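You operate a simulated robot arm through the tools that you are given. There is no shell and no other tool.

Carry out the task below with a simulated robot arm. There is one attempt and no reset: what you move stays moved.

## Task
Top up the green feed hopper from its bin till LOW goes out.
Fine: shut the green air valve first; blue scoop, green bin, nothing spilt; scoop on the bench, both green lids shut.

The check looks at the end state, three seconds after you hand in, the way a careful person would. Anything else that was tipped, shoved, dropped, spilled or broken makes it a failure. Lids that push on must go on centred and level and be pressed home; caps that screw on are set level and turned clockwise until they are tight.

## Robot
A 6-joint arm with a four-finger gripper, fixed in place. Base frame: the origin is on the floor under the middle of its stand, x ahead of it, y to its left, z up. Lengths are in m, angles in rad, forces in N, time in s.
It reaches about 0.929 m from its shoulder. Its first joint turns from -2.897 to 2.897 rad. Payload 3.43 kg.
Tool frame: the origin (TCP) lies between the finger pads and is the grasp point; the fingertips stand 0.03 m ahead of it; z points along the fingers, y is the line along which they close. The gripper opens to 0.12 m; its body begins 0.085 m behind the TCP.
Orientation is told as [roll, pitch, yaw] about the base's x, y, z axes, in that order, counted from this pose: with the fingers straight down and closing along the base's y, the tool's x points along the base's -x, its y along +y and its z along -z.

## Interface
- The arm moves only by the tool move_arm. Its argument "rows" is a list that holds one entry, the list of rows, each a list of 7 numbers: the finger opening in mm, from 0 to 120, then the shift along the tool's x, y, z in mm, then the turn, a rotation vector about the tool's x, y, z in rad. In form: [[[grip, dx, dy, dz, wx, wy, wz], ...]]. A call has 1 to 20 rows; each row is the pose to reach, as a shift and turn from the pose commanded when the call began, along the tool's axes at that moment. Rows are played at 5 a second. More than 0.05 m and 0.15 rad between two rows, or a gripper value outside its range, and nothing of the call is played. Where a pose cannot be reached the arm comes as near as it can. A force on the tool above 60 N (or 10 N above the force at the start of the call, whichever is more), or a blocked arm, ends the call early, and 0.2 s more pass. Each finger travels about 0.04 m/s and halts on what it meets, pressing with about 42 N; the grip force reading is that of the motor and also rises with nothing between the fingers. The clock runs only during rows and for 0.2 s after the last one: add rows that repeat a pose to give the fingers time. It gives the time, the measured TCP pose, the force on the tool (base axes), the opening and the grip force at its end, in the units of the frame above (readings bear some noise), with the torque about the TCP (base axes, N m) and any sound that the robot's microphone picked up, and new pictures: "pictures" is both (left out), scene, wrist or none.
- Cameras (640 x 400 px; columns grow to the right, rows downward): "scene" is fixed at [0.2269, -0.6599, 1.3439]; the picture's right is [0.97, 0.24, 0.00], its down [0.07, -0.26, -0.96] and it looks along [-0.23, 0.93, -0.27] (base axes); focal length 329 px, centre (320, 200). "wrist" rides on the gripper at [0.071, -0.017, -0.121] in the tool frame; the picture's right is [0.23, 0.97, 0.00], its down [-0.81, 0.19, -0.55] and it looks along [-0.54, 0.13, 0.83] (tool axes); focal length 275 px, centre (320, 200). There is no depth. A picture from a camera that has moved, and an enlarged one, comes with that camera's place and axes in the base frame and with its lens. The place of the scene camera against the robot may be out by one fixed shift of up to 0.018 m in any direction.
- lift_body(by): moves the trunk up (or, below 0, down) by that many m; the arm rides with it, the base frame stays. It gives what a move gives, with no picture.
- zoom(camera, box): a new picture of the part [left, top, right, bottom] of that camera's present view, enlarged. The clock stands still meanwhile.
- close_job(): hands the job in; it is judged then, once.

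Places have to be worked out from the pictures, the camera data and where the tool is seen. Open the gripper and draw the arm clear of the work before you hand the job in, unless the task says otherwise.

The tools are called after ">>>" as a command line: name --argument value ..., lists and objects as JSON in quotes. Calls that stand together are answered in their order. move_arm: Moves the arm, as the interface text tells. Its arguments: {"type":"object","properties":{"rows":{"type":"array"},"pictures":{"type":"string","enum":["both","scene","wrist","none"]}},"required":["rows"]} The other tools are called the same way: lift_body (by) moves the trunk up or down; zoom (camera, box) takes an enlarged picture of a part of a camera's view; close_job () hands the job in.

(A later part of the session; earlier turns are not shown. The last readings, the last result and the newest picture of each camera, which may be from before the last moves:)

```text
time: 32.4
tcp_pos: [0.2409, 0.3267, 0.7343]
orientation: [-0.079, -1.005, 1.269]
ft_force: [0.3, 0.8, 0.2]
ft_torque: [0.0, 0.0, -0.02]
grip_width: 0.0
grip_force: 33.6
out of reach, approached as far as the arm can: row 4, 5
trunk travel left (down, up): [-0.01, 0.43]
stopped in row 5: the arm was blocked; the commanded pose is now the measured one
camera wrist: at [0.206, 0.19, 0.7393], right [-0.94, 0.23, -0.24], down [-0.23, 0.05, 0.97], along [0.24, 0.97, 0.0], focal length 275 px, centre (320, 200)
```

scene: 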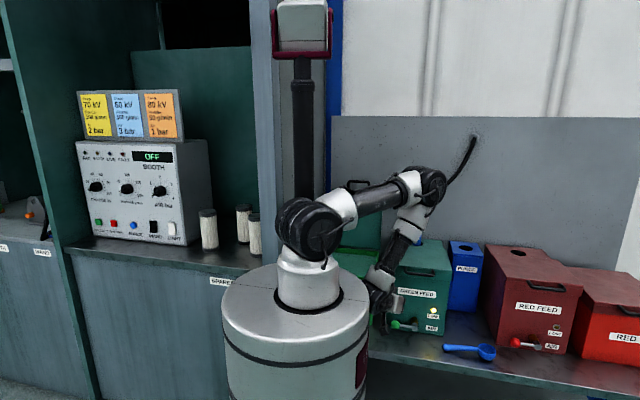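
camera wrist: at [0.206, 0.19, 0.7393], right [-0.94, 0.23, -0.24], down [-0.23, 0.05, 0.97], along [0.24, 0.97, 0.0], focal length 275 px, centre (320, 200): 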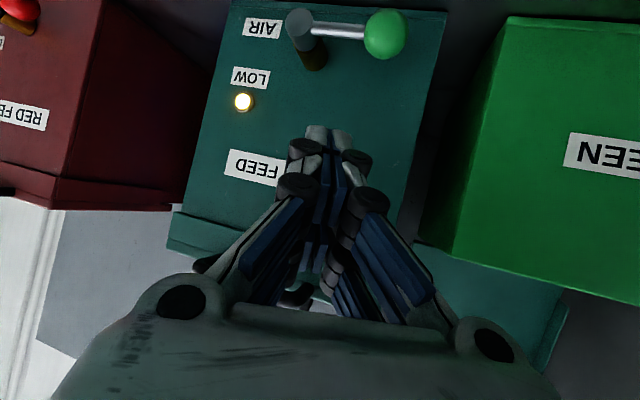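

The stop is confirmed (36 N at 3 mm more, no movement) — valve shut. Retreat ended with the wrist folded against its own limits, so I'll move outward and up while rolling the gripper so the fingers close in the y–z plane (fingers tilted 45° toward +y), ready for the lid handle.

>>> move_arm --rows '[[[0, -25, -22, -20, 0, 0, 0], [0, -50, -44, -40, -0.0079, 0.0401, 0.1353], [0, -70, -60, -55, -0.0159, 0.0802, 0.2706], [0, -85, -75, -68, -0.0238, 0.1203, 0.4059], [0, -100, -88, -80, -0.0318, 0.1604, 0.5412], [20, -112, -97, -89, -0.0397, 0.2005, 0.6765], [40, -112, -97, -89, -0.0476, 0.2405, 0.8118], [60, -112, -97, -89, -0.0556, 0.2806, 0.9471], [60, -112, -97, -89, -0.0635, 0.3207, 1.0824], [60, -112, -97, -89, -0.0715, 0.3608, 1.2177], [60, -112, -97, -89, -0.0794, 0.4009, 1.353], [60, -112, -97, -89, -0.0794, 0.4009, 1.353]]]' --pictures "both"

```text
time: 35.0
tcp_pos: [0.32, 0.2794, 0.8804]
orientation: [0.786, 0.003, -0.002]
ft_force: [-0.6, -0.5, 0.7]
ft_torque: [0.0, 0.02, 0.01]
grip_width: 0.0602
grip_force: 0.0
out of reach, approached as far as the arm can: row 2, 3, 4, 5
trunk travel left (down, up): [-0.01, 0.43]
camera wrist: at [0.2489, 0.1826, 0.954], right [-0.23, 0.69, 0.69], down [0.81, -0.26, 0.53], along [0.54, 0.68, -0.5], focal length 275 px, centre (320, 200)
```

scene: 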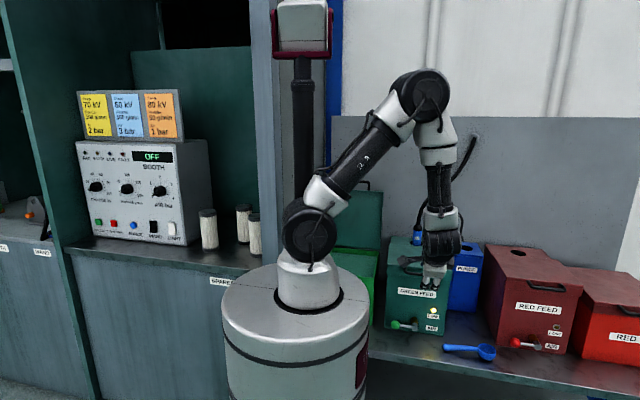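
wrist: 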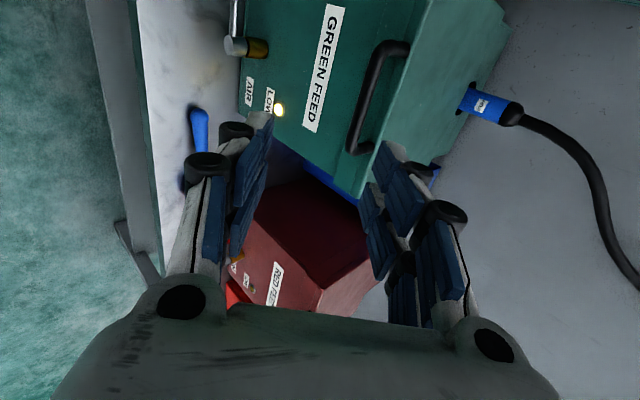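

All reached. The handle is clearly in view; I'll zoom in to measure it.

>>> zoom --camera "wrist" --box '[300, 10, 460, 170]'

>>> zoom --camera "scene" --box '[380, 225, 460, 305]'

```text
2.50 times, centred on (380, 90) of wrist
camera zoom: at [0.2489, 0.1826, 0.954], right [-0.23, 0.69, 0.69], down [0.81, -0.26, 0.53], along [0.54, 0.68, -0.5], focal length 688 px, centre (170, 475)
```

zoom: 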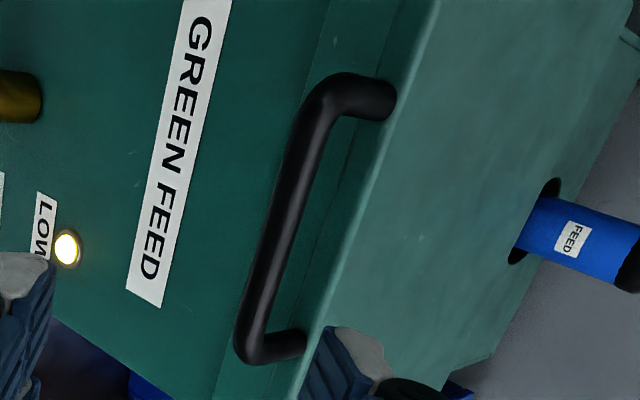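

```text
5.00 times, centred on (420, 265) of scene
camera zoom: at [0.2269, -0.6599, 1.3439], right [0.97, 0.24, 0.0], down [0.07, -0.26, -0.96], along [-0.23, 0.93, -0.27], focal length 1643 px, centre (-180, -125)
```

zoom: 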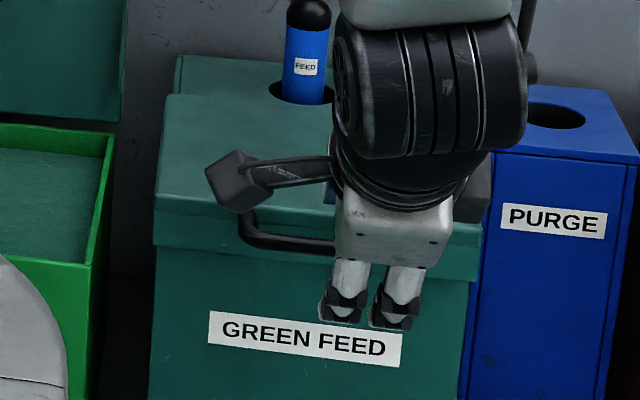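

The handle bar is at about y 0.386, z 0.823, spanning x 0.256–0.341 with posts back to the lid face at y≈0.42. I'll go to a pre-grasp 80 mm back along the finger axis, centred at x=0.2985, with a 30 mm opening.

>>> move_arm --rows '[[[45, 10.7, 17.6, 17.7, 0, 0, 0], [30, 21.5, 35.3, 35.4, 0, 0, 0], [30, 21.5, 35.3, 35.4, 0, 0, 0], [30, 21.5, 35.3, 35.4, 0, 0, 0]]]' --pictures "both"

>>> zoom --camera "wrist" --box '[200, 50, 500, 300]'

```text
time: 36.0
tcp_pos: [0.2977, 0.3289, 0.8806]
orientation: [0.785, 0.002, -0.001]
ft_force: [0.1, 0.2, 0.2]
ft_torque: [-0.01, 0.03, 0.0]
grip_width: 0.03
grip_force: 0.1
trunk travel left (down, up): [-0.01, 0.43]
camera wrist: at [0.2271, 0.2322, 0.9538], right [-0.23, 0.69, 0.69], down [0.81, -0.25, 0.53], along [0.54, 0.68, -0.5], focal length 275 px, centre (320, 200)
```

scene: 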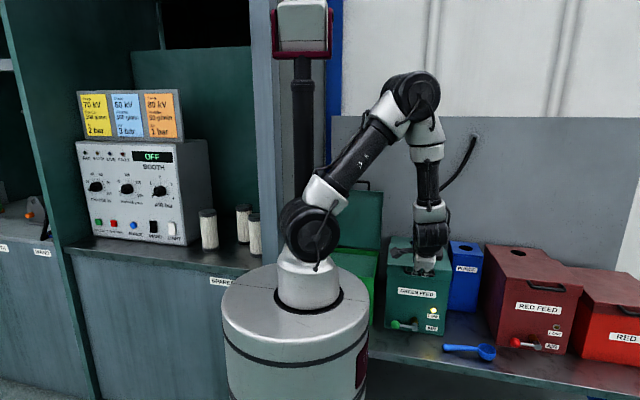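
wrist: 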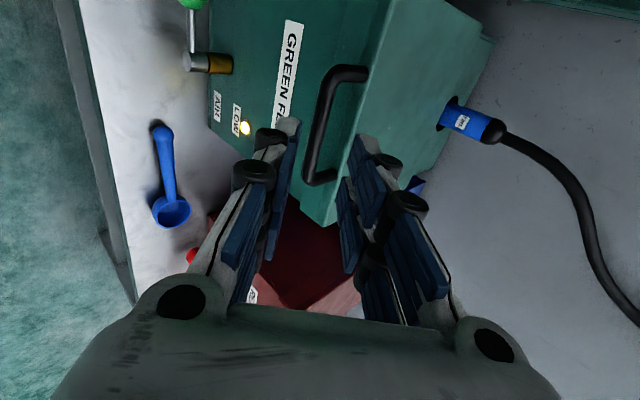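

```text
1.60 times, centred on (350, 175) of wrist
camera zoom: at [0.2271, 0.2322, 0.9538], right [-0.23, 0.69, 0.69], down [0.81, -0.25, 0.53], along [0.54, 0.68, -0.5], focal length 440 px, centre (272, 240)
```

zoom: 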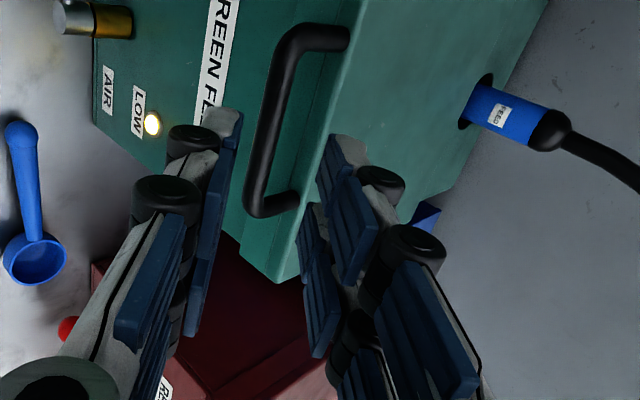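

The bar projects where I expected, midway between the fingers. I'll advance 40 mm first and check.

>>> move_arm --rows '[[[30, 0, 0, 14, 0, 0, 0], [30, 0, 0, 28, 0, 0, 0], [30, 0, 0, 42, 0, 0, 0], [30, 0, 0, 42, 0, 0, 0]]]' --pictures "wrist"

>>> zoom --camera "wrist" --box '[220, 50, 460, 250]'

>>> zoom --camera "scene" --box '[380, 220, 480, 320]'

```text
time: 37.0
tcp_pos: [0.2974, 0.3588, 0.8496]
orientation: [0.783, 0.002, 0.0]
ft_force: [0.2, 0.3, -0.2]
ft_torque: [0.01, 0.02, 0.0]
grip_width: 0.03
grip_force: 0.1
trunk travel left (down, up): [-0.01, 0.43]
camera wrist: at [0.2273, 0.2618, 0.9239], right [-0.23, 0.69, 0.69], down [0.81, -0.25, 0.53], along [0.54, 0.68, -0.5], focal length 275 px, centre (320, 200)
```

wrist: 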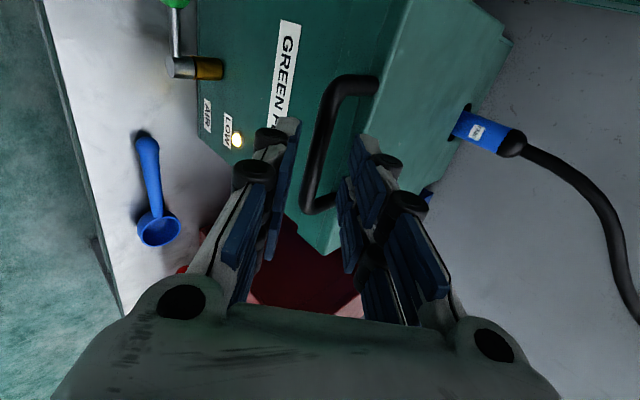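

```text
2.00 times, centred on (340, 150) of wrist
camera zoom: at [0.2273, 0.2618, 0.9239], right [-0.23, 0.69, 0.69], down [0.81, -0.25, 0.53], along [0.54, 0.68, -0.5], focal length 551 px, centre (280, 300)
```

zoom: 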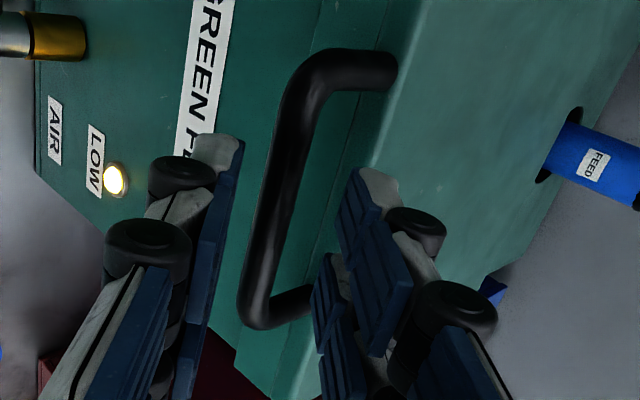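

```text
4.00 times, centred on (430, 270) of scene
camera zoom: at [0.2269, -0.6599, 1.3439], right [0.97, 0.24, 0.0], down [0.07, -0.26, -0.96], along [-0.23, 0.93, -0.27], focal length 1314 px, centre (-120, -80)
```

zoom: 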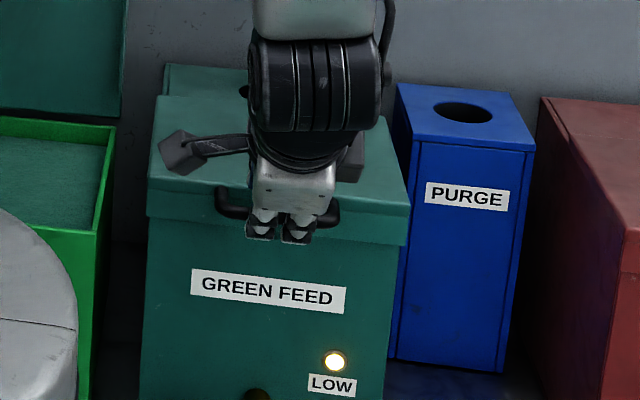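

Tracking well. I'll advance another 18 mm and close on the bar.

>>> move_arm --rows '[[[30, 0, 0, 9, 0, 0, 0], [30, 0, 0, 18, 0, 0, 0], [30, 0, 0, 18, 0, 0, 0]]]' --pictures "wrist"

>>> zoom --camera "wrist" --box '[220, 50, 460, 250]'

```text
time: 37.8
tcp_pos: [0.2984, 0.3712, 0.8385]
orientation: [0.783, 0.002, 0.001]
ft_force: [-1.0, 0.4, -0.5]
ft_torque: [-0.01, -0.01, -0.03]
grip_width: 0.0299
grip_force: 0.1
trunk travel left (down, up): [-0.01, 0.43]
camera wrist: at [0.2274, 0.2743, 0.9118], right [-0.23, 0.69, 0.69], down [0.81, -0.25, 0.53], along [0.54, 0.68, -0.5], focal length 275 px, centre (320, 200)
```

wrist: 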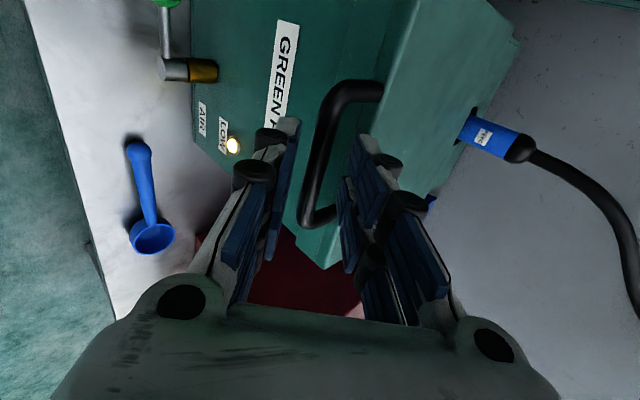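

```text
2.00 times, centred on (340, 150) of wrist
camera zoom: at [0.2274, 0.2743, 0.9118], right [-0.23, 0.69, 0.69], down [0.81, -0.25, 0.53], along [0.54, 0.68, -0.5], focal length 551 px, centre (280, 300)
```

zoom: 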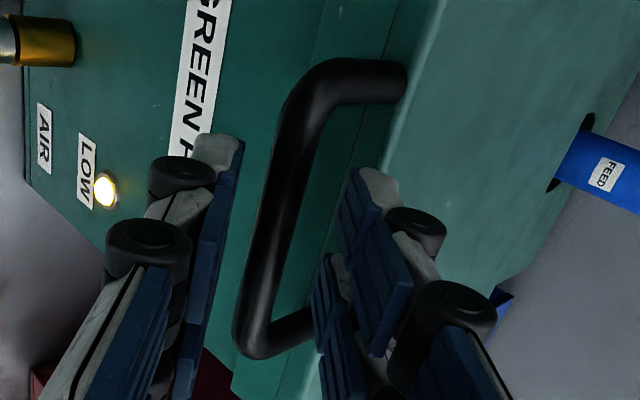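

The bar sits between the finger pads with room to the lid face. I'll close the gripper on it.

>>> move_arm --rows '[[[20, 0, 0, 0, 0, 0, 0], [10, 0, 0, 0, 0, 0, 0], [0, 0, 0, 0, 0, 0, 0], [0, 0, 0, 0, 0, 0, 0], [0, 0, 0, 0, 0, 0, 0]]]' --pictures "wrist"

```text
time: 39.0
tcp_pos: [0.2984, 0.3702, 0.8368]
orientation: [0.784, 0.0, 0.001]
ft_force: [1.5, -7.9, -2.3]
ft_torque: [-0.26, -0.98, 1.28]
grip_width: 0.0119
grip_force: 44.5
trunk travel left (down, up): [-0.01, 0.43]
camera wrist: at [0.2275, 0.2734, 0.9118], right [-0.23, 0.69, 0.69], down [0.81, -0.25, 0.53], along [0.54, 0.68, -0.5], focal length 275 px, centre (320, 200)
```

wrist: 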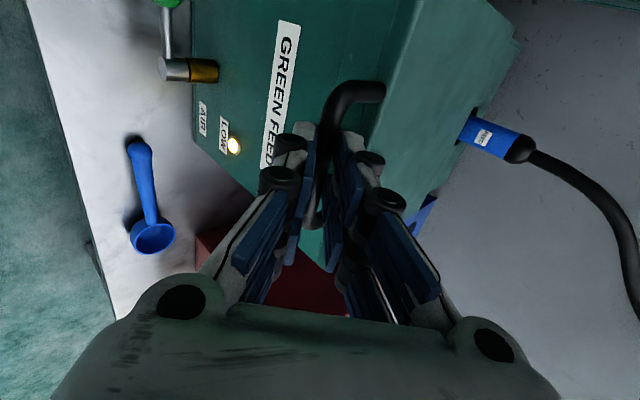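

Gripped the bar (12 mm). For compliance against hinge uncertainty I'll loosen to a 22 mm cage around the bar and swing it up along the hinge arc (hinge ≈ y 0.612, z 0.81), first 20°.

>>> move_arm --rows '[[[22, 0, 0, 0, 0, 0, 0], [22, 0, 0, 0, 0, 0, 0], [22, 0, 15.4, -12.6, 0, 0, 0], [22, 0, 31.8, -23.8, 0, 0, 0], [22, 0, 49.2, -33.5, 0, 0, 0], [22, 0, 67.2, -41.8, 0, 0, 0], [22, 0, 67.2, -41.8, 0, 0, 0]]]' --pictures "both"

```text
time: 40.6
tcp_pos: [0.2962, 0.3889, 0.916]
orientation: [0.785, 0.002, 0.0]
ft_force: [0.6, -0.9, -0.7]
ft_torque: [-0.04, -0.05, -0.01]
grip_width: 0.0226
grip_force: 0.1
trunk travel left (down, up): [-0.01, 0.43]
camera wrist: at [0.2251, 0.2922, 0.9892], right [-0.23, 0.69, 0.69], down [0.81, -0.25, 0.53], along [0.54, 0.68, -0.5], focal length 275 px, centre (320, 200)
```

scene: 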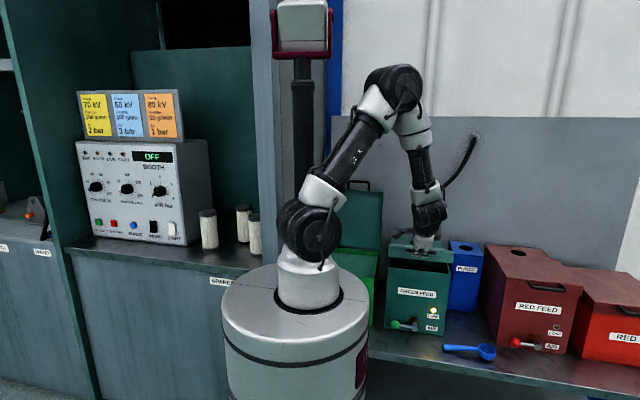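
wrist: 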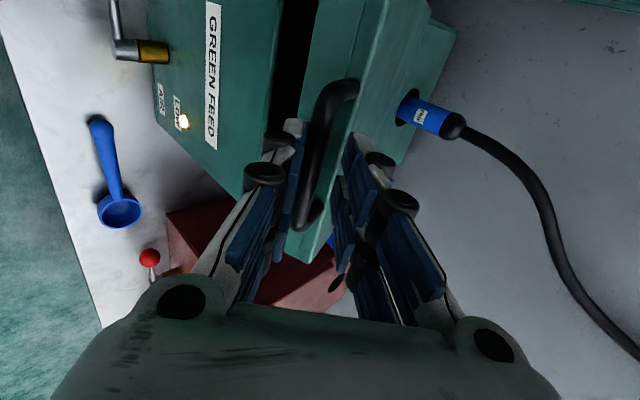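

The lid is rising with almost no load. Continue the arc to 45°.

>>> move_arm --rows '[[[22, 0, 18.8, -6.5, 0, 0, 0], [22, 0, 38.2, -11, 0, 0, 0], [22, 0, 57.8, -13.6, 0, 0, 0], [22, 0, 77.6, -14.5, 0, 0, 0], [22, 0, 97.5, -13.9, 0, 0, 0], [22, 0, 97.5, -13.9, 0, 0, 0]]]' --pictures "both"

```text
time: 42.0
tcp_pos: [0.2984, 0.4491, 0.9933]
orientation: [0.784, 0.001, 0.001]
ft_force: [-0.4, -1.2, -0.4]
ft_torque: [0.01, 0.0, 0.02]
grip_width: 0.0227
grip_force: 0.6
trunk travel left (down, up): [-0.01, 0.43]
camera wrist: at [0.2271, 0.3519, 1.0667], right [-0.23, 0.69, 0.69], down [0.81, -0.25, 0.53], along [0.54, 0.68, -0.5], focal length 275 px, centre (320, 200)
```

scene: 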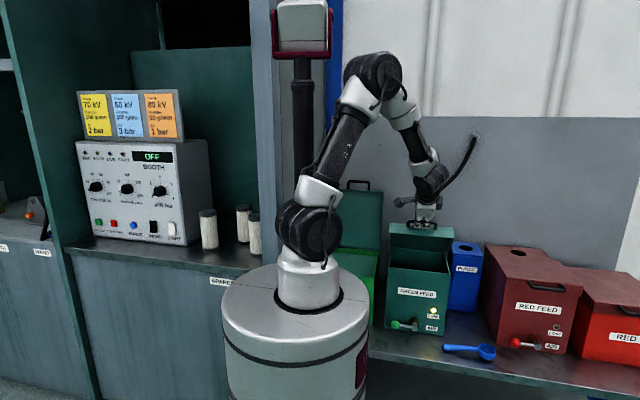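
wrist: 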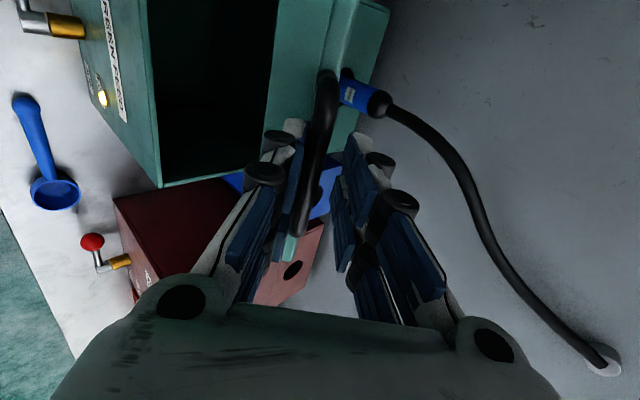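

Lid is at ~45° and still lightly held. I'll continue to ~70° while reducing the finger tilt from 45° to 25°.

>>> move_arm --rows '[[[22, 0, 19.2, 2.1, 0.07, 0, 0], [22, 0, 40, 5.9, 0.14, 0, 0], [22, 0, 60.3, 11.4, 0.209, 0, 0], [22, 0, 80.2, 18.8, 0.279, 0, 0], [22, 0, 99.1, 27.8, 0.349, 0, 0], [22, 0, 99.1, 27.8, 0.349, 0, 0]]]' --pictures "both"

```text
time: 43.4
tcp_pos: [0.2899, 0.4623, 0.9636]
orientation: [0.603, -0.016, 0.003]
ft_force: [20.1, -28.3, 20.8]
ft_torque: [-0.81, -0.49, -0.03]
grip_width: 0.0345
grip_force: 8.3
out of reach, approached as far as the arm can: row 2, 3, 4, 5, 6
trunk travel left (down, up): [-0.01, 0.43]
camera wrist: at [0.2169, 0.3801, 1.0531], right [-0.24, 0.8, 0.55], down [0.8, -0.15, 0.58], along [0.55, 0.58, -0.61], focal length 275 px, centre (320, 200)
```

scene: 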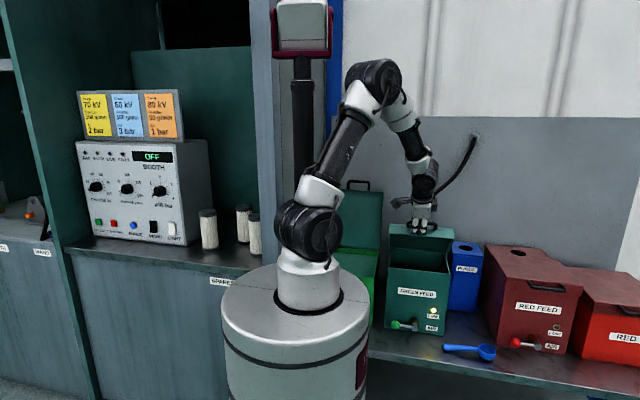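
wrist: 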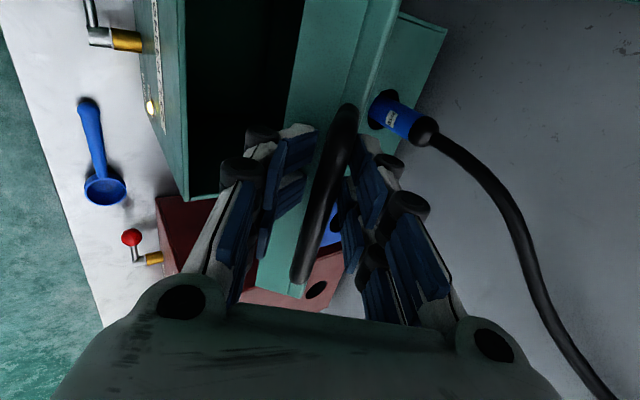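

The wrist is passing near its singularity here (forearm slants ~45° outward now), so the arm strayed. I'll back up to the 45° lid pose first to relieve the forces.

>>> move_arm --rows '[[[24, -2.9, 2, -10.7, -0.061, 0.004, 0.003], [24, -5.7, 4, -21.3, -0.121, 0.009, 0.006], [24, -8.6, 6, -32, -0.182, 0.013, 0.009], [24, -8.6, 6, -32, -0.182, 0.013, 0.009]]]' --pictures "both"

```text
time: 44.4
tcp_pos: [0.2966, 0.4536, 0.9919]
orientation: [0.78, 0.003, 0.009]
ft_force: [-0.8, -0.6, 0.1]
ft_torque: [0.01, 0.0, -0.03]
grip_width: 0.0241
grip_force: 0.1
trunk travel left (down, up): [-0.01, 0.43]
camera wrist: at [0.2268, 0.3561, 1.0656], right [-0.23, 0.69, 0.68], down [0.81, -0.25, 0.53], along [0.53, 0.68, -0.51], focal length 275 px, centre (320, 200)
```

scene: 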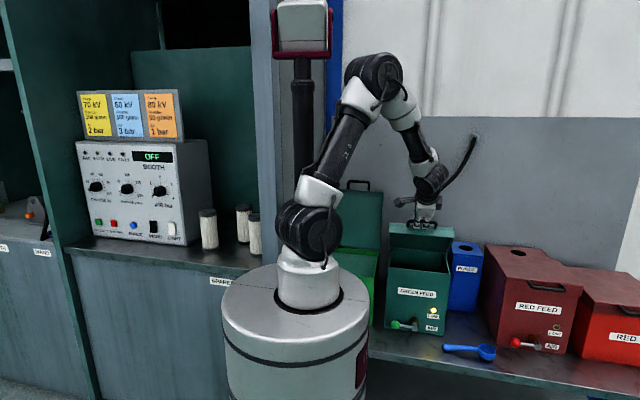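
wrist: 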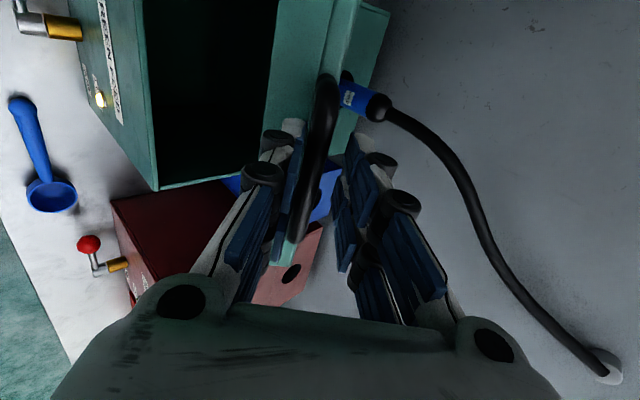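

The bar is still caged and unloaded. I'll lower the lid back closed along the same arc, then re-grip with vertical fingers (the wrist branch that works for the whole swing).

>>> move_arm --rows '[[[24, 0, -19.9, -0.2, 0, 0, 0], [24, 0, -39.7, 0.3, 0, 0, 0], [24, 0, -59.3, 3, 0, 0, 0], [24, 0, -78.7, 7.4, 0, 0, 0], [24, 0, -97.5, 13.9, 0, 0, 0], [24, 0, -115.5, 21.7, 0, 0, 0], [24, 0, -132.9, 31.4, 0, 0, 0], [24, 0, -149.3, 42.4, 0, 0, 0], [24, 0, -164.7, 54.7, 0, 0, 0], [24, 0, -167, 54.7, 0, 0, 0]]]' --pictures "both"

```text
time: 46.6
tcp_pos: [0.2997, 0.371, 0.8372]
orientation: [0.78, 0.002, 0.008]
ft_force: [0.5, 0.0, -0.6]
ft_torque: [-0.02, 0.0, 0.02]
grip_width: 0.024
grip_force: 0.1
trunk travel left (down, up): [-0.01, 0.43]
camera wrist: at [0.2299, 0.274, 0.9114], right [-0.23, 0.69, 0.68], down [0.81, -0.25, 0.53], along [0.53, 0.68, -0.5], focal length 275 px, centre (320, 200)
```

scene: 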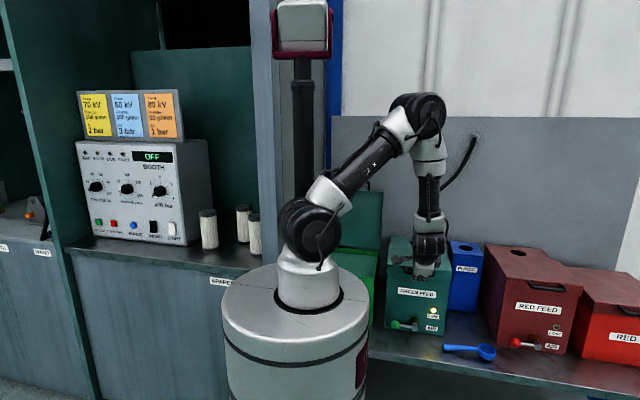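
wrist: 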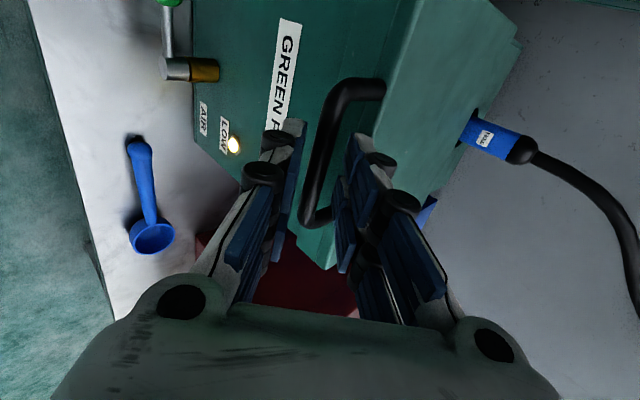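

The lid is closed again and the bar is centred. I'll open slightly and back straight out along the fingers.

>>> move_arm --rows '[[[30, 0, 0, 0, 0, 0, 0], [30, 0, 0, -15, 0, 0, 0], [30, 0, 0, -40, 0, 0, 0], [30, 0, 0, -70, 0, 0, 0], [30, -20, 0, -100, 0, 0, 0], [30, -40, 10, -120, 0, 0, 0], [30, -40, 10, -120, 0, 0, 0]]]' --pictures "both"

```text
time: 48.2
tcp_pos: [0.3437, 0.2962, 0.9296]
orientation: [0.778, 0.003, 0.008]
ft_force: [-0.4, -0.1, 0.2]
ft_torque: [0.05, 0.0, 0.0]
grip_width: 0.03
grip_force: 0.1
trunk travel left (down, up): [-0.01, 0.43]
camera wrist: at [0.2735, 0.2001, 1.0043], right [-0.23, 0.69, 0.68], down [0.81, -0.25, 0.53], along [0.53, 0.68, -0.51], focal length 275 px, centre (320, 200)
```

scene: 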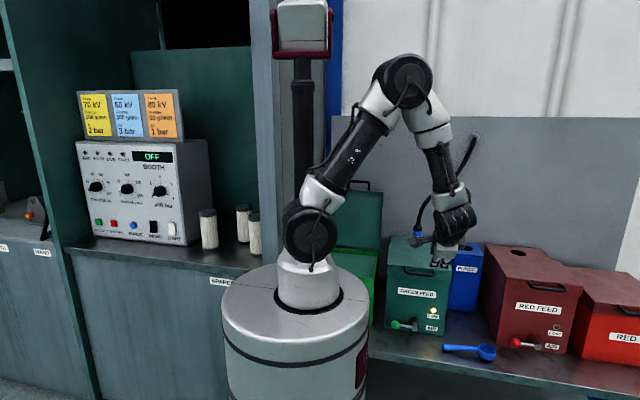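
wrist: 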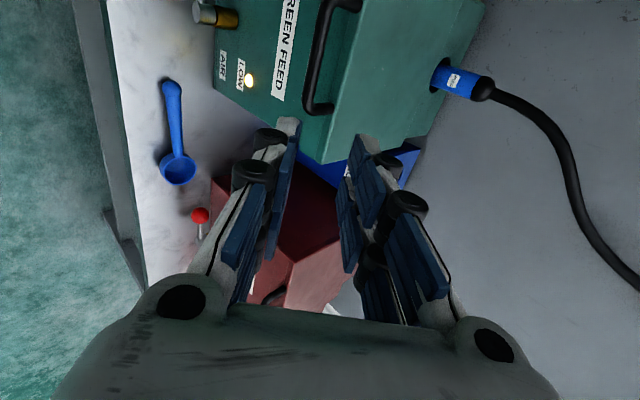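

Clear of the handle. Now I'll swing the finger direction into the arm's own plane (azimuth ≈40°) so the wrist can pass straight through to the other branch.

>>> move_arm --rows '[[[30, -9, 3, -2, 0, -0.1018, 0.1033], [30, -19, 6, -4, 0, -0.2035, 0.2066], [30, -28, 8, -6, 0, -0.3053, 0.3099], [30, -37, 11, -8, 0, -0.4071, 0.4131], [30, -47, 14, -10, 0, -0.5088, 0.5164], [30, -56, 17, -11, 0, -0.6106, 0.6197], [30, -56, 17, -11, 0, -0.6106, 0.6197]]]' --pictures "none"

>>> move_arm --rows '[[[30, 0, 0, 0, 0.1, 0, 0], [30, 0, 0, 0, 0.2, 0, 0], [30, 0, 0, 0, 0.3, 0, 0], [30, 0, 0, 0, 0.4, 0, 0], [30, 0, 0, 0, 0.5, 0, 0], [30, 0, 0, 0, 0.6, 0, 0], [30, 0, 0, 0, 0.7, 0, 0], [30, 0, 0, 0, 0.778, 0, 0], [30, 0, 0, 0, 0.778, 0, 0]]]' --pictures "scene"

```text
time: 49.8
tcp_pos: [0.3988, 0.2995, 0.9503]
orientation: [0.775, 0.001, -0.862]
ft_force: [0.6, 0.3, 0.3]
ft_torque: [0.01, -0.01, 0.0]
grip_width: 0.03
grip_force: 0.0
trunk travel left (down, up): [-0.01, 0.43]
```

```text
time: 51.8
tcp_pos: [0.3963, 0.2995, 0.9501]
orientation: [-0.003, 0.001, -0.861]
ft_force: [-0.2, 0.8, -1.4]
ft_torque: [-0.03, 0.02, 0.01]
grip_width: 0.03
grip_force: 0.0
trunk travel left (down, up): [-0.01, 0.43]
```

scene: 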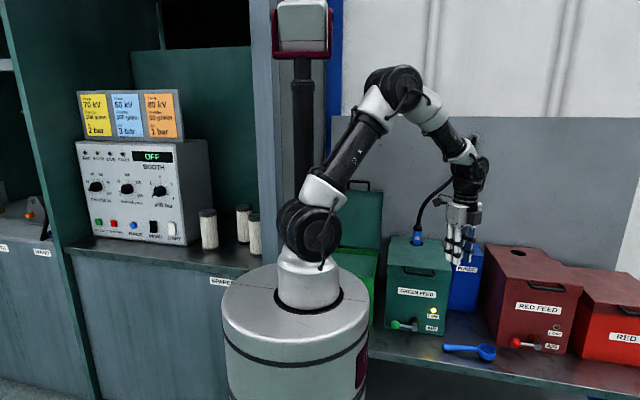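

Vertical fingers achieved on the good branch. Now yaw back to 0 and move above the handle at (0.2985, 0.386, 0.95), then raise the trunk 0.15 m for a better posture.

>>> move_arm --rows '[[[30, 18, -2.5, 0, 0, 0, -0.123], [30, 37, -5, 0, 0, 0, -0.246], [30, 55, -7.6, 0, 0, 0, -0.369], [30, 74, -10, 0, 0, 0, -0.492], [30, 92, -12.7, 0, 0, 0, -0.615], [30, 111, -15.3, 0, 0, 0, -0.738], [30, 129.3, -17.8, 0, 0, 0, -0.861], [30, 129.3, -17.8, 0, 0, 0, -0.861]]]' --pictures "none"

>>> lift_body --by 0.15

>>> move_arm --rows '[[[30, 0, 0, 30, 0, 0, 0], [30, 0, 0, 70, 0, 0, 0], [30, 0, 0, 110, 0, 0, 0], [30, 0, 0, 150, 0, 0, 0], [30, 0, 0, 170, 0, 0, 0], [30, 0, 0, 170, 0, 0, 0]]]' --pictures "both"

```text
time: 53.6
tcp_pos: [0.2955, 0.3868, 0.9507]
orientation: [-0.001, 0.003, 0.001]
ft_force: [0.1, 0.1, 0.0]
ft_torque: [-0.06, -0.01, 0.01]
grip_width: 0.0297
grip_force: 0.1
trunk travel left (down, up): [-0.01, 0.43]
```

```text
time: 55.4
tcp_pos: [0.2958, 0.3875, 1.1009]
orientation: [-0.001, 0.004, -0.002]
ft_force: [-0.1, 0.4, 0.7]
ft_torque: [0.01, 0.02, -0.02]
grip_width: 0.0301
grip_force: 0.1
trunk travel left (down, up): [-0.16, 0.28]
```

```text
time: 56.8
tcp_pos: [0.2975, 0.3883, 0.9307]
orientation: [0.004, 0.004, -0.001]
ft_force: [0.6, 0.2, 0.6]
ft_torque: [0.0, 0.01, 0.03]
grip_width: 0.0299
grip_force: 0.1
trunk travel left (down, up): [-0.16, 0.28]
camera wrist: at [0.2259, 0.3718, 1.0507], right [-0.23, 0.97, 0.0], down [0.81, 0.19, 0.55], along [0.54, 0.13, -0.83], focal length 275 px, centre (320, 200)
```

scene: 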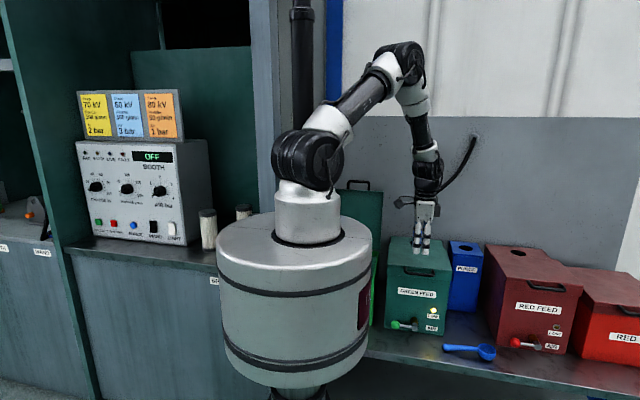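
wrist: 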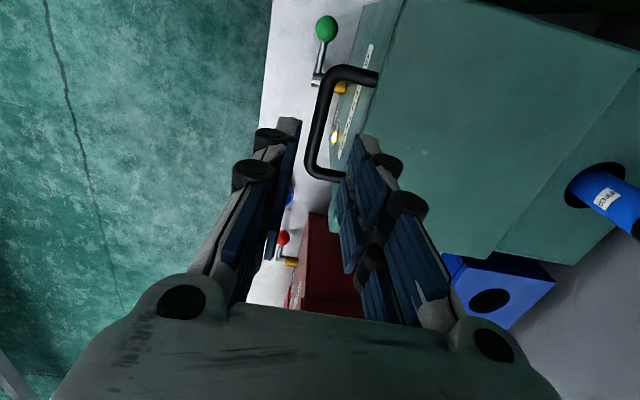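

The bar projects at the expected spot. The gap behind the bar is narrow, so I'll narrow the opening to 24 mm, shift 4 mm toward −y and descend partway to check.

>>> move_arm --rows '[[[24, -1, -4, 10, 0, 0, 0], [24, -1, -4, 30, 0, 0, 0], [24, -1, -4, 52, 0, 0, 0], [24, -1, -4, 52, 0, 0, 0]]]' --pictures "wrist"

>>> zoom --camera "wrist" --box '[240, 60, 440, 260]'

```text
time: 57.8
tcp_pos: [0.2965, 0.3833, 0.8776]
orientation: [0.0, 0.003, -0.002]
ft_force: [-0.3, 0.2, 0.9]
ft_torque: [-0.02, -0.01, 0.02]
grip_width: 0.0239
grip_force: 0.0
trunk travel left (down, up): [-0.16, 0.28]
camera wrist: at [0.226, 0.3673, 0.9989], right [-0.23, 0.97, 0.0], down [0.81, 0.19, 0.55], along [0.54, 0.13, -0.83], focal length 275 px, centre (320, 200)
```

wrist: 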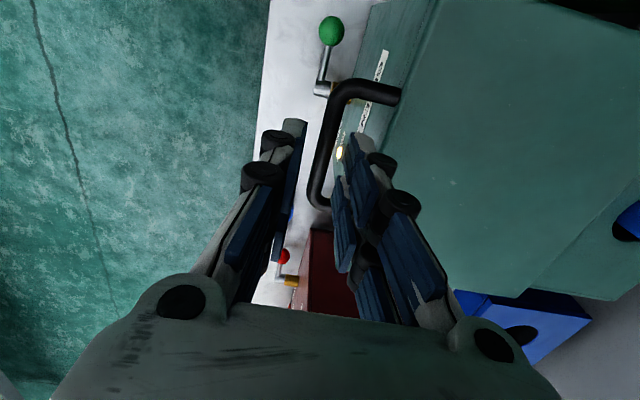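

```text
2.00 times, centred on (340, 160) of wrist
camera zoom: at [0.226, 0.3673, 0.9989], right [-0.23, 0.97, 0.0], down [0.81, 0.19, 0.55], along [0.54, 0.13, -0.83], focal length 551 px, centre (280, 280)
```

zoom: 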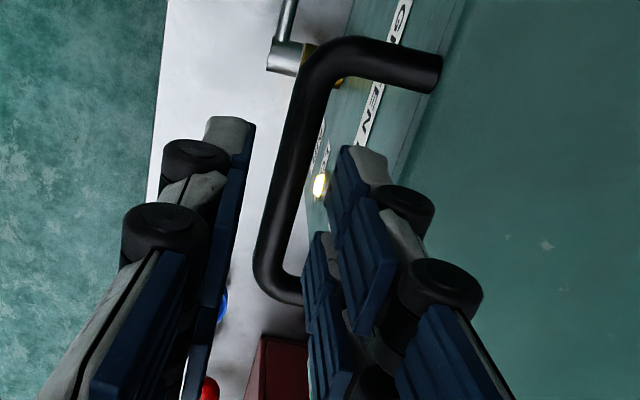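

Finger A clears the lid face by ~1 cm. I'll descend the remaining 42 mm.

>>> move_arm --rows '[[[24, 0, 0, 14, 0, 0, 0], [24, 0, 0, 28, 0, 0, 0], [24, 0, 0, 42, 0, 0, 0], [24, 0, 0, 42, 0, 0, 0]]]' --pictures "wrist"

>>> zoom --camera "wrist" --box '[240, 60, 440, 260]'

```text
time: 58.8
tcp_pos: [0.2962, 0.3832, 0.8378]
orientation: [-0.001, 0.004, -0.001]
ft_force: [-0.1, 0.6, 0.5]
ft_torque: [0.05, -0.01, 0.02]
grip_width: 0.0244
grip_force: 0.5
trunk travel left (down, up): [-0.16, 0.28]
camera wrist: at [0.2258, 0.3662, 0.9577], right [-0.23, 0.97, 0.0], down [0.81, 0.19, 0.55], along [0.54, 0.13, -0.83], focal length 275 px, centre (320, 200)
```

wrist: 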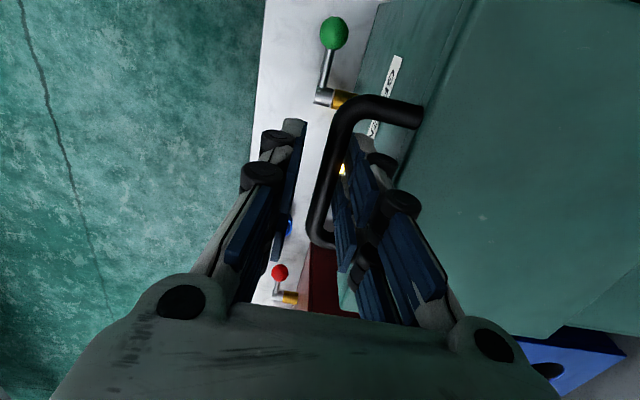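

```text
2.00 times, centred on (340, 160) of wrist
camera zoom: at [0.2258, 0.3662, 0.9577], right [-0.23, 0.97, 0.0], down [0.81, 0.19, 0.55], along [0.54, 0.13, -0.83], focal length 551 px, centre (280, 280)
```

zoom: 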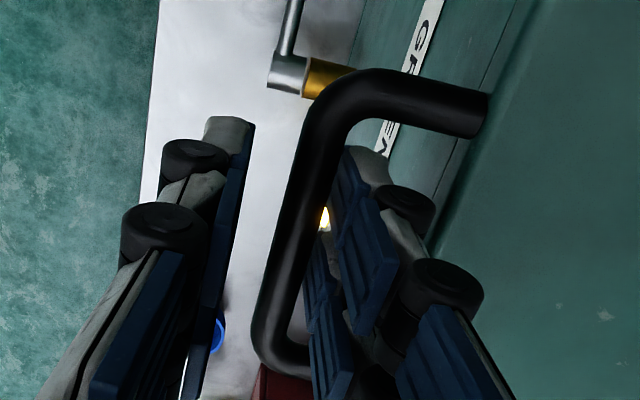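

The bar is between the fingers, close to the rear one. I'll shift 2 mm and close firmly, since vertical fingers need friction to lift.

>>> move_arm --rows '[[[20, 0, 2, 0, 0, 0, 0], [10, 0, 2, 0, 0, 0, 0], [0, 0, 2, 0, 0, 0, 0], [0, 0, 2, 0, 0, 0, 0], [0, 0, 2, 0, 0, 0, 0]]]' --pictures "none"

```text
time: 60.0
tcp_pos: [0.2969, 0.3885, 0.8372]
orientation: [0.005, 0.003, 0.002]
ft_force: [-6.1, 23.9, -0.2]
ft_torque: [0.49, -0.21, 1.52]
grip_width: 0.0114
grip_force: 45.0
trunk travel left (down, up): [-0.16, 0.28]
```

Readings show the bar centre is ~4 mm further +y; I'll include that and lift along the arc to 20°, checking forces.

>>> move_arm --rows '[[[0, 0, 4, 0, 0, 0, 0], [0, 0, 6, -19.4, 0, 0, 0], [0, 0, 9.7, -38.5, 0, 0, 0], [0, 0, 15, -57.3, 0, 0, 0], [0, 0, 21.9, -75.5, 0, 0, 0], [0, 0, 21.9, -75.5, 0, 0, 0]]]' --pictures "none"

```text
time: 61.4
tcp_pos: [0.2976, 0.4004, 0.9098]
orientation: [-0.003, 0.006, -0.001]
ft_force: [0.9, -21.9, 4.1]
ft_torque: [-0.52, 1.23, 1.61]
grip_width: 0.0115
grip_force: 44.6
trunk travel left (down, up): [-0.16, 0.28]
```

The bar is at y≈0.400 here, so the hinge is a bit higher (~z 0.827) than assumed. I'll relieve the side force and continue to 40° on the corrected arc.

>>> move_arm --rows '[[[0, 0, -6.5, 0, 0, 0, 0], [0, 0, 0.7, -18.3, 0, 0, 0], [0, 0, 9.4, -35.7, 0, 0, 0], [0, 0, 19.5, -52.3, 0, 0, 0], [0, 0, 31.1, -67.9, 0, 0, 0], [0, 0, 31.1, -67.9, 0, 0, 0]]]' --pictures "both"

```text
time: 62.8
tcp_pos: [0.2965, 0.4399, 0.9791]
orientation: [0.004, 0.003, 0.001]
ft_force: [-0.2, 4.4, -3.5]
ft_torque: [0.09, -0.29, 1.32]
grip_width: 0.0112
grip_force: 44.9
trunk travel left (down, up): [-0.16, 0.28]
camera wrist: at [0.226, 0.4223, 1.1003], right [-0.23, 0.97, 0.0], down [0.81, 0.19, 0.55], along [0.54, 0.13, -0.83], focal length 275 px, centre (320, 200)
```

scene: 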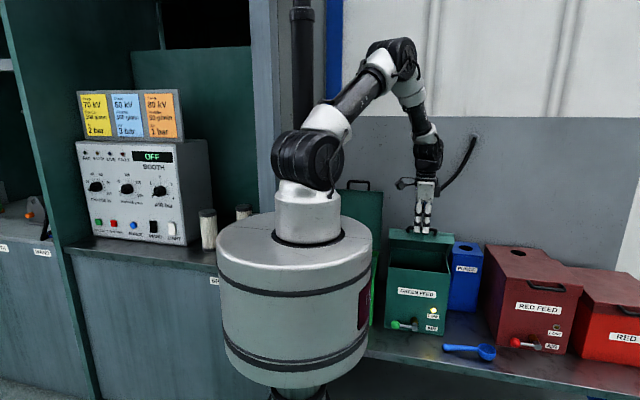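
wrist: 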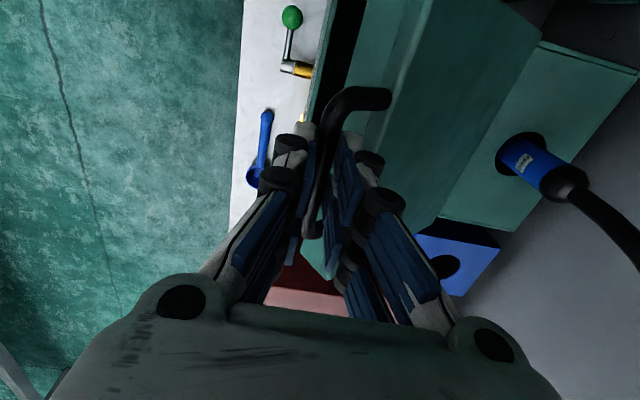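

Lid at ~40°, forces small. Continue to 65°.

>>> move_arm --rows '[[[0, 0, 12.9, -14.7, 0, 0, 0], [0, 0, 27, -28, 0, 0, 0], [0, 0, 42.2, -40.2, 0, 0, 0], [0, 0, 58.4, -50.9, 0, 0, 0], [0, 0, 75.6, -60.2, 0, 0, 0], [0, 0, 75.6, -60.2, 0, 0, 0]]]' --pictures "both"

```text
time: 64.2
tcp_pos: [0.2966, 0.5163, 1.0416]
orientation: [0.002, 0.003, -0.002]
ft_force: [7.8, -1.3, -2.7]
ft_torque: [-0.14, 0.13, 0.97]
grip_width: 0.0113
grip_force: 44.9
trunk travel left (down, up): [-0.16, 0.28]
camera wrist: at [0.2261, 0.4986, 1.1619], right [-0.23, 0.97, 0.0], down [0.81, 0.19, 0.55], along [0.54, 0.13, -0.83], focal length 275 px, centre (320, 200)
```

scene: 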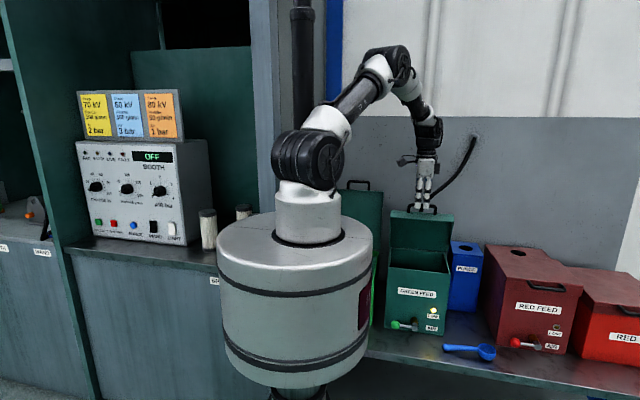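
wrist: 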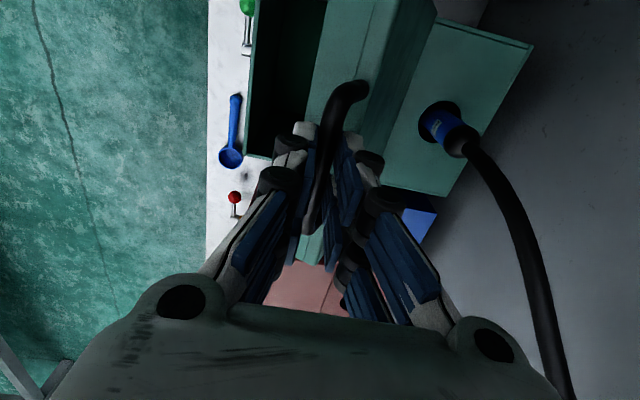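

Good, forces remain small. Continue to 85°.

>>> move_arm --rows '[[[0, 0, 17.7, -7.8, 0, 0, 0], [0, 0, 36.2, -14, 0, 0, 0], [0, 0, 55.2, -18.5, 0, 0, 0], [0, 0, 74.4, -21.5, 0, 0, 0], [0, 0, 74.4, -21.5, 0, 0, 0]]]' --pictures "both"

>>> zoom --camera "scene" --box '[340, 120, 520, 300]'

```text
time: 65.4
tcp_pos: [0.2966, 0.5896, 1.0626]
orientation: [0.0, 0.006, -0.001]
ft_force: [-4.8, 0.5, -3.1]
ft_torque: [0.04, 0.79, 0.28]
grip_width: 0.0117
grip_force: 45.1
trunk travel left (down, up): [-0.16, 0.28]
camera wrist: at [0.2263, 0.5735, 1.1833], right [-0.23, 0.97, 0.0], down [0.81, 0.19, 0.55], along [0.53, 0.13, -0.84], focal length 275 px, centre (320, 200)
```

scene: 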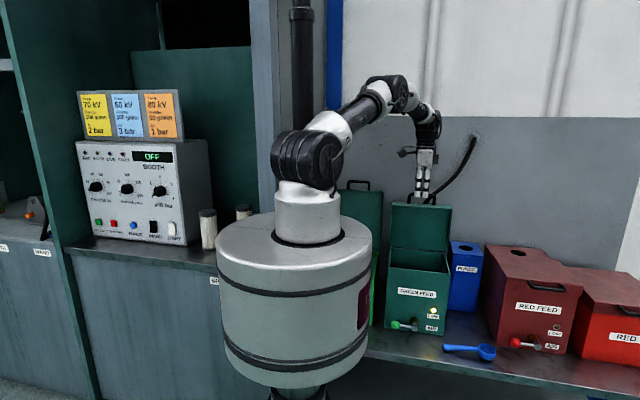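
wrist: 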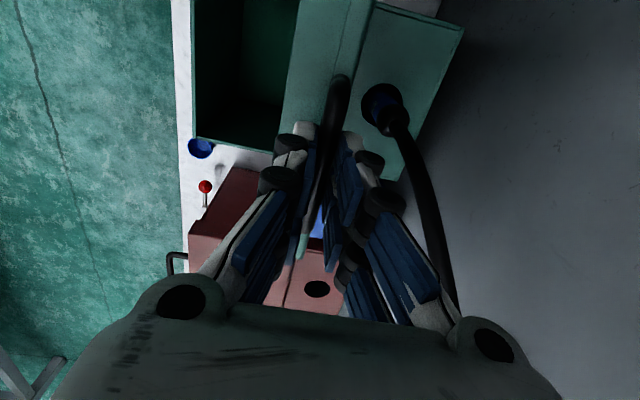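

```text
2.22 times, centred on (430, 210) of scene
camera zoom: at [0.2269, -0.6599, 1.3439], right [0.97, 0.24, 0.0], down [0.07, -0.26, -0.96], along [-0.23, 0.93, -0.27], focal length 730 px, centre (76, 178)
```

zoom: 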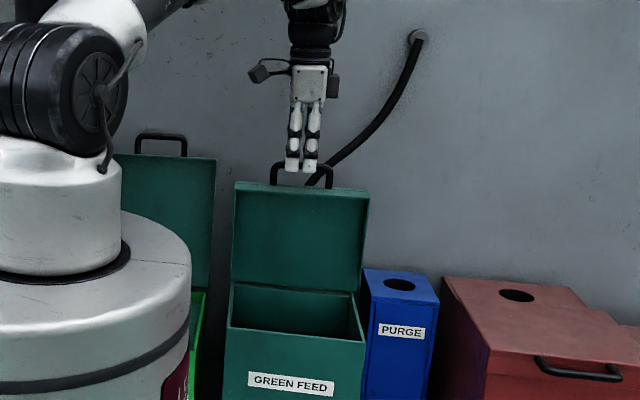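

Lid at ~85°. I'll ease it just past vertical (to ~95°) and watch the force for its stop.

>>> move_arm --rows '[[[0, 0, 10, -1, 0, 0, 0], [0, 0, 19.4, -1.1, 0, 0, 0], [0, 0, 29, -1, 0, 0, 0], [0, 0, 38.8, -0.6, 0, 0, 0], [0, 0, 38.8, -0.6, 0, 0, 0]]]' --pictures "both"

```text
time: 66.6
tcp_pos: [0.2965, 0.6279, 1.0624]
orientation: [0.004, 0.003, -0.002]
ft_force: [-10.7, 0.1, -3.5]
ft_torque: [-0.01, 0.52, -0.08]
grip_width: 0.0114
grip_force: 44.7
out of reach, approached as far as the arm can: row 4
trunk travel left (down, up): [-0.16, 0.28]
camera wrist: at [0.2261, 0.6101, 1.183], right [-0.23, 0.97, 0.0], down [0.81, 0.19, 0.55], along [0.54, 0.13, -0.83], focal length 275 px, centre (320, 200)
```

scene: 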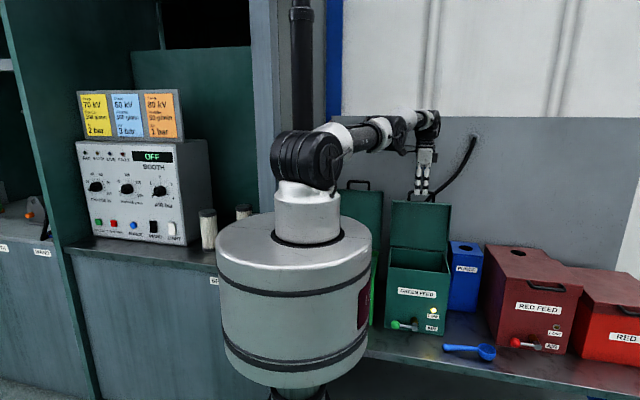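
wrist: 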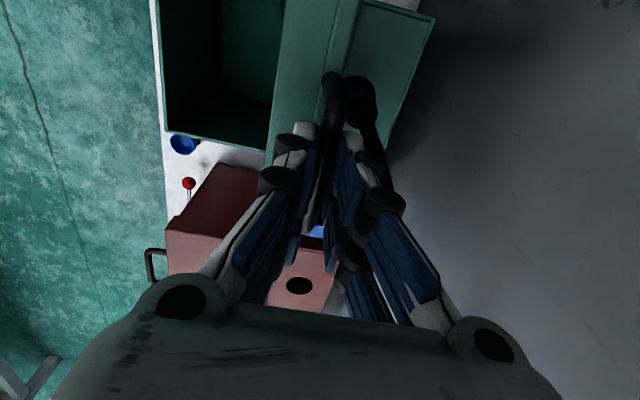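

The arm is nearly at full stretch with the lid at ~94°. I'll tilt the fingers ~20° outward about the bar to regain reach, keeping hold of it.

>>> move_arm --rows '[[[0, 0, -1, 0, -0.08, 0, 0], [0, 0, -2, 0, -0.16, 0, 0], [0, 0, -3, 0, -0.24, 0, 0], [0, 0, -4, 0, -0.32, 0, 0], [0, 0, -4, 0, -0.32, 0, 0]]]' --pictures "scene"

```text
time: 67.8
tcp_pos: [0.2972, 0.6224, 1.0619]
orientation: [0.32, 0.003, -0.002]
ft_force: [-10.6, -1.1, -7.2]
ft_torque: [-0.22, 0.48, -0.41]
grip_width: 0.0117
grip_force: 44.9
trunk travel left (down, up): [-0.16, 0.28]
```

scene: 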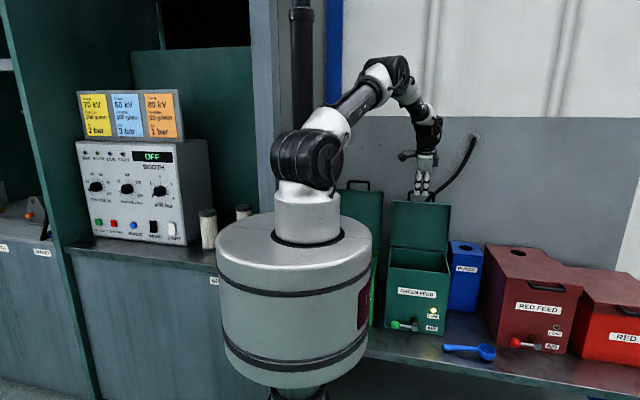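

Posture is good again. I'll loosen to a 20 mm cage and move on in +y a little to find where the lid wants to rest.

>>> move_arm --rows '[[[20, 0, 0, 0, 0, 0, 0], [20, 0, 0, 0, 0, 0, 0], [20, 0, 0, 0, 0, 0, 0]]]' --pictures "wrist"

>>> zoom --camera "wrist" --box '[220, 60, 460, 260]'

```text
time: 68.6
tcp_pos: [0.2988, 0.6241, 1.0635]
orientation: [0.321, 0.002, -0.001]
ft_force: [-0.4, 0.0, -0.7]
ft_torque: [-0.01, -0.01, 0.02]
grip_width: 0.0199
grip_force: 0.1
trunk travel left (down, up): [-0.16, 0.28]
camera wrist: at [0.2277, 0.5699, 1.1721], right [-0.23, 0.92, 0.31], down [0.81, 0.01, 0.58], along [0.54, 0.38, -0.75], focal length 275 px, centre (320, 200)
```

wrist: 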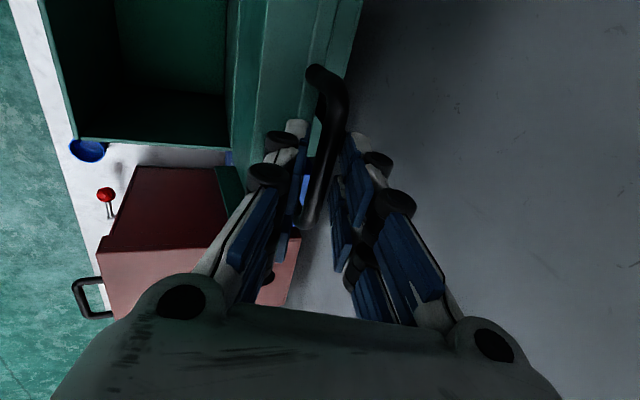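

```text
2.00 times, centred on (340, 160) of wrist
camera zoom: at [0.2277, 0.5699, 1.1721], right [-0.23, 0.92, 0.31], down [0.81, 0.01, 0.58], along [0.54, 0.38, -0.75], focal length 551 px, centre (280, 280)
```

zoom: 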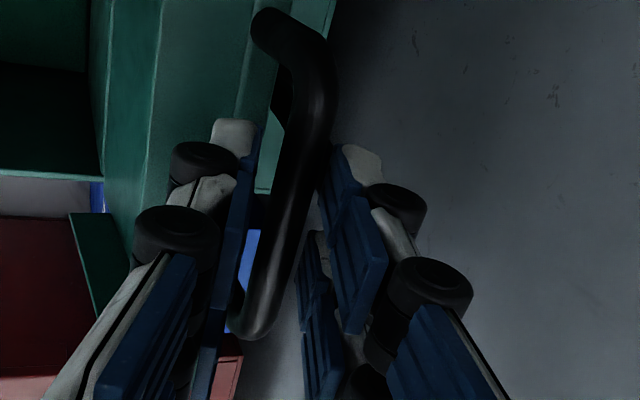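

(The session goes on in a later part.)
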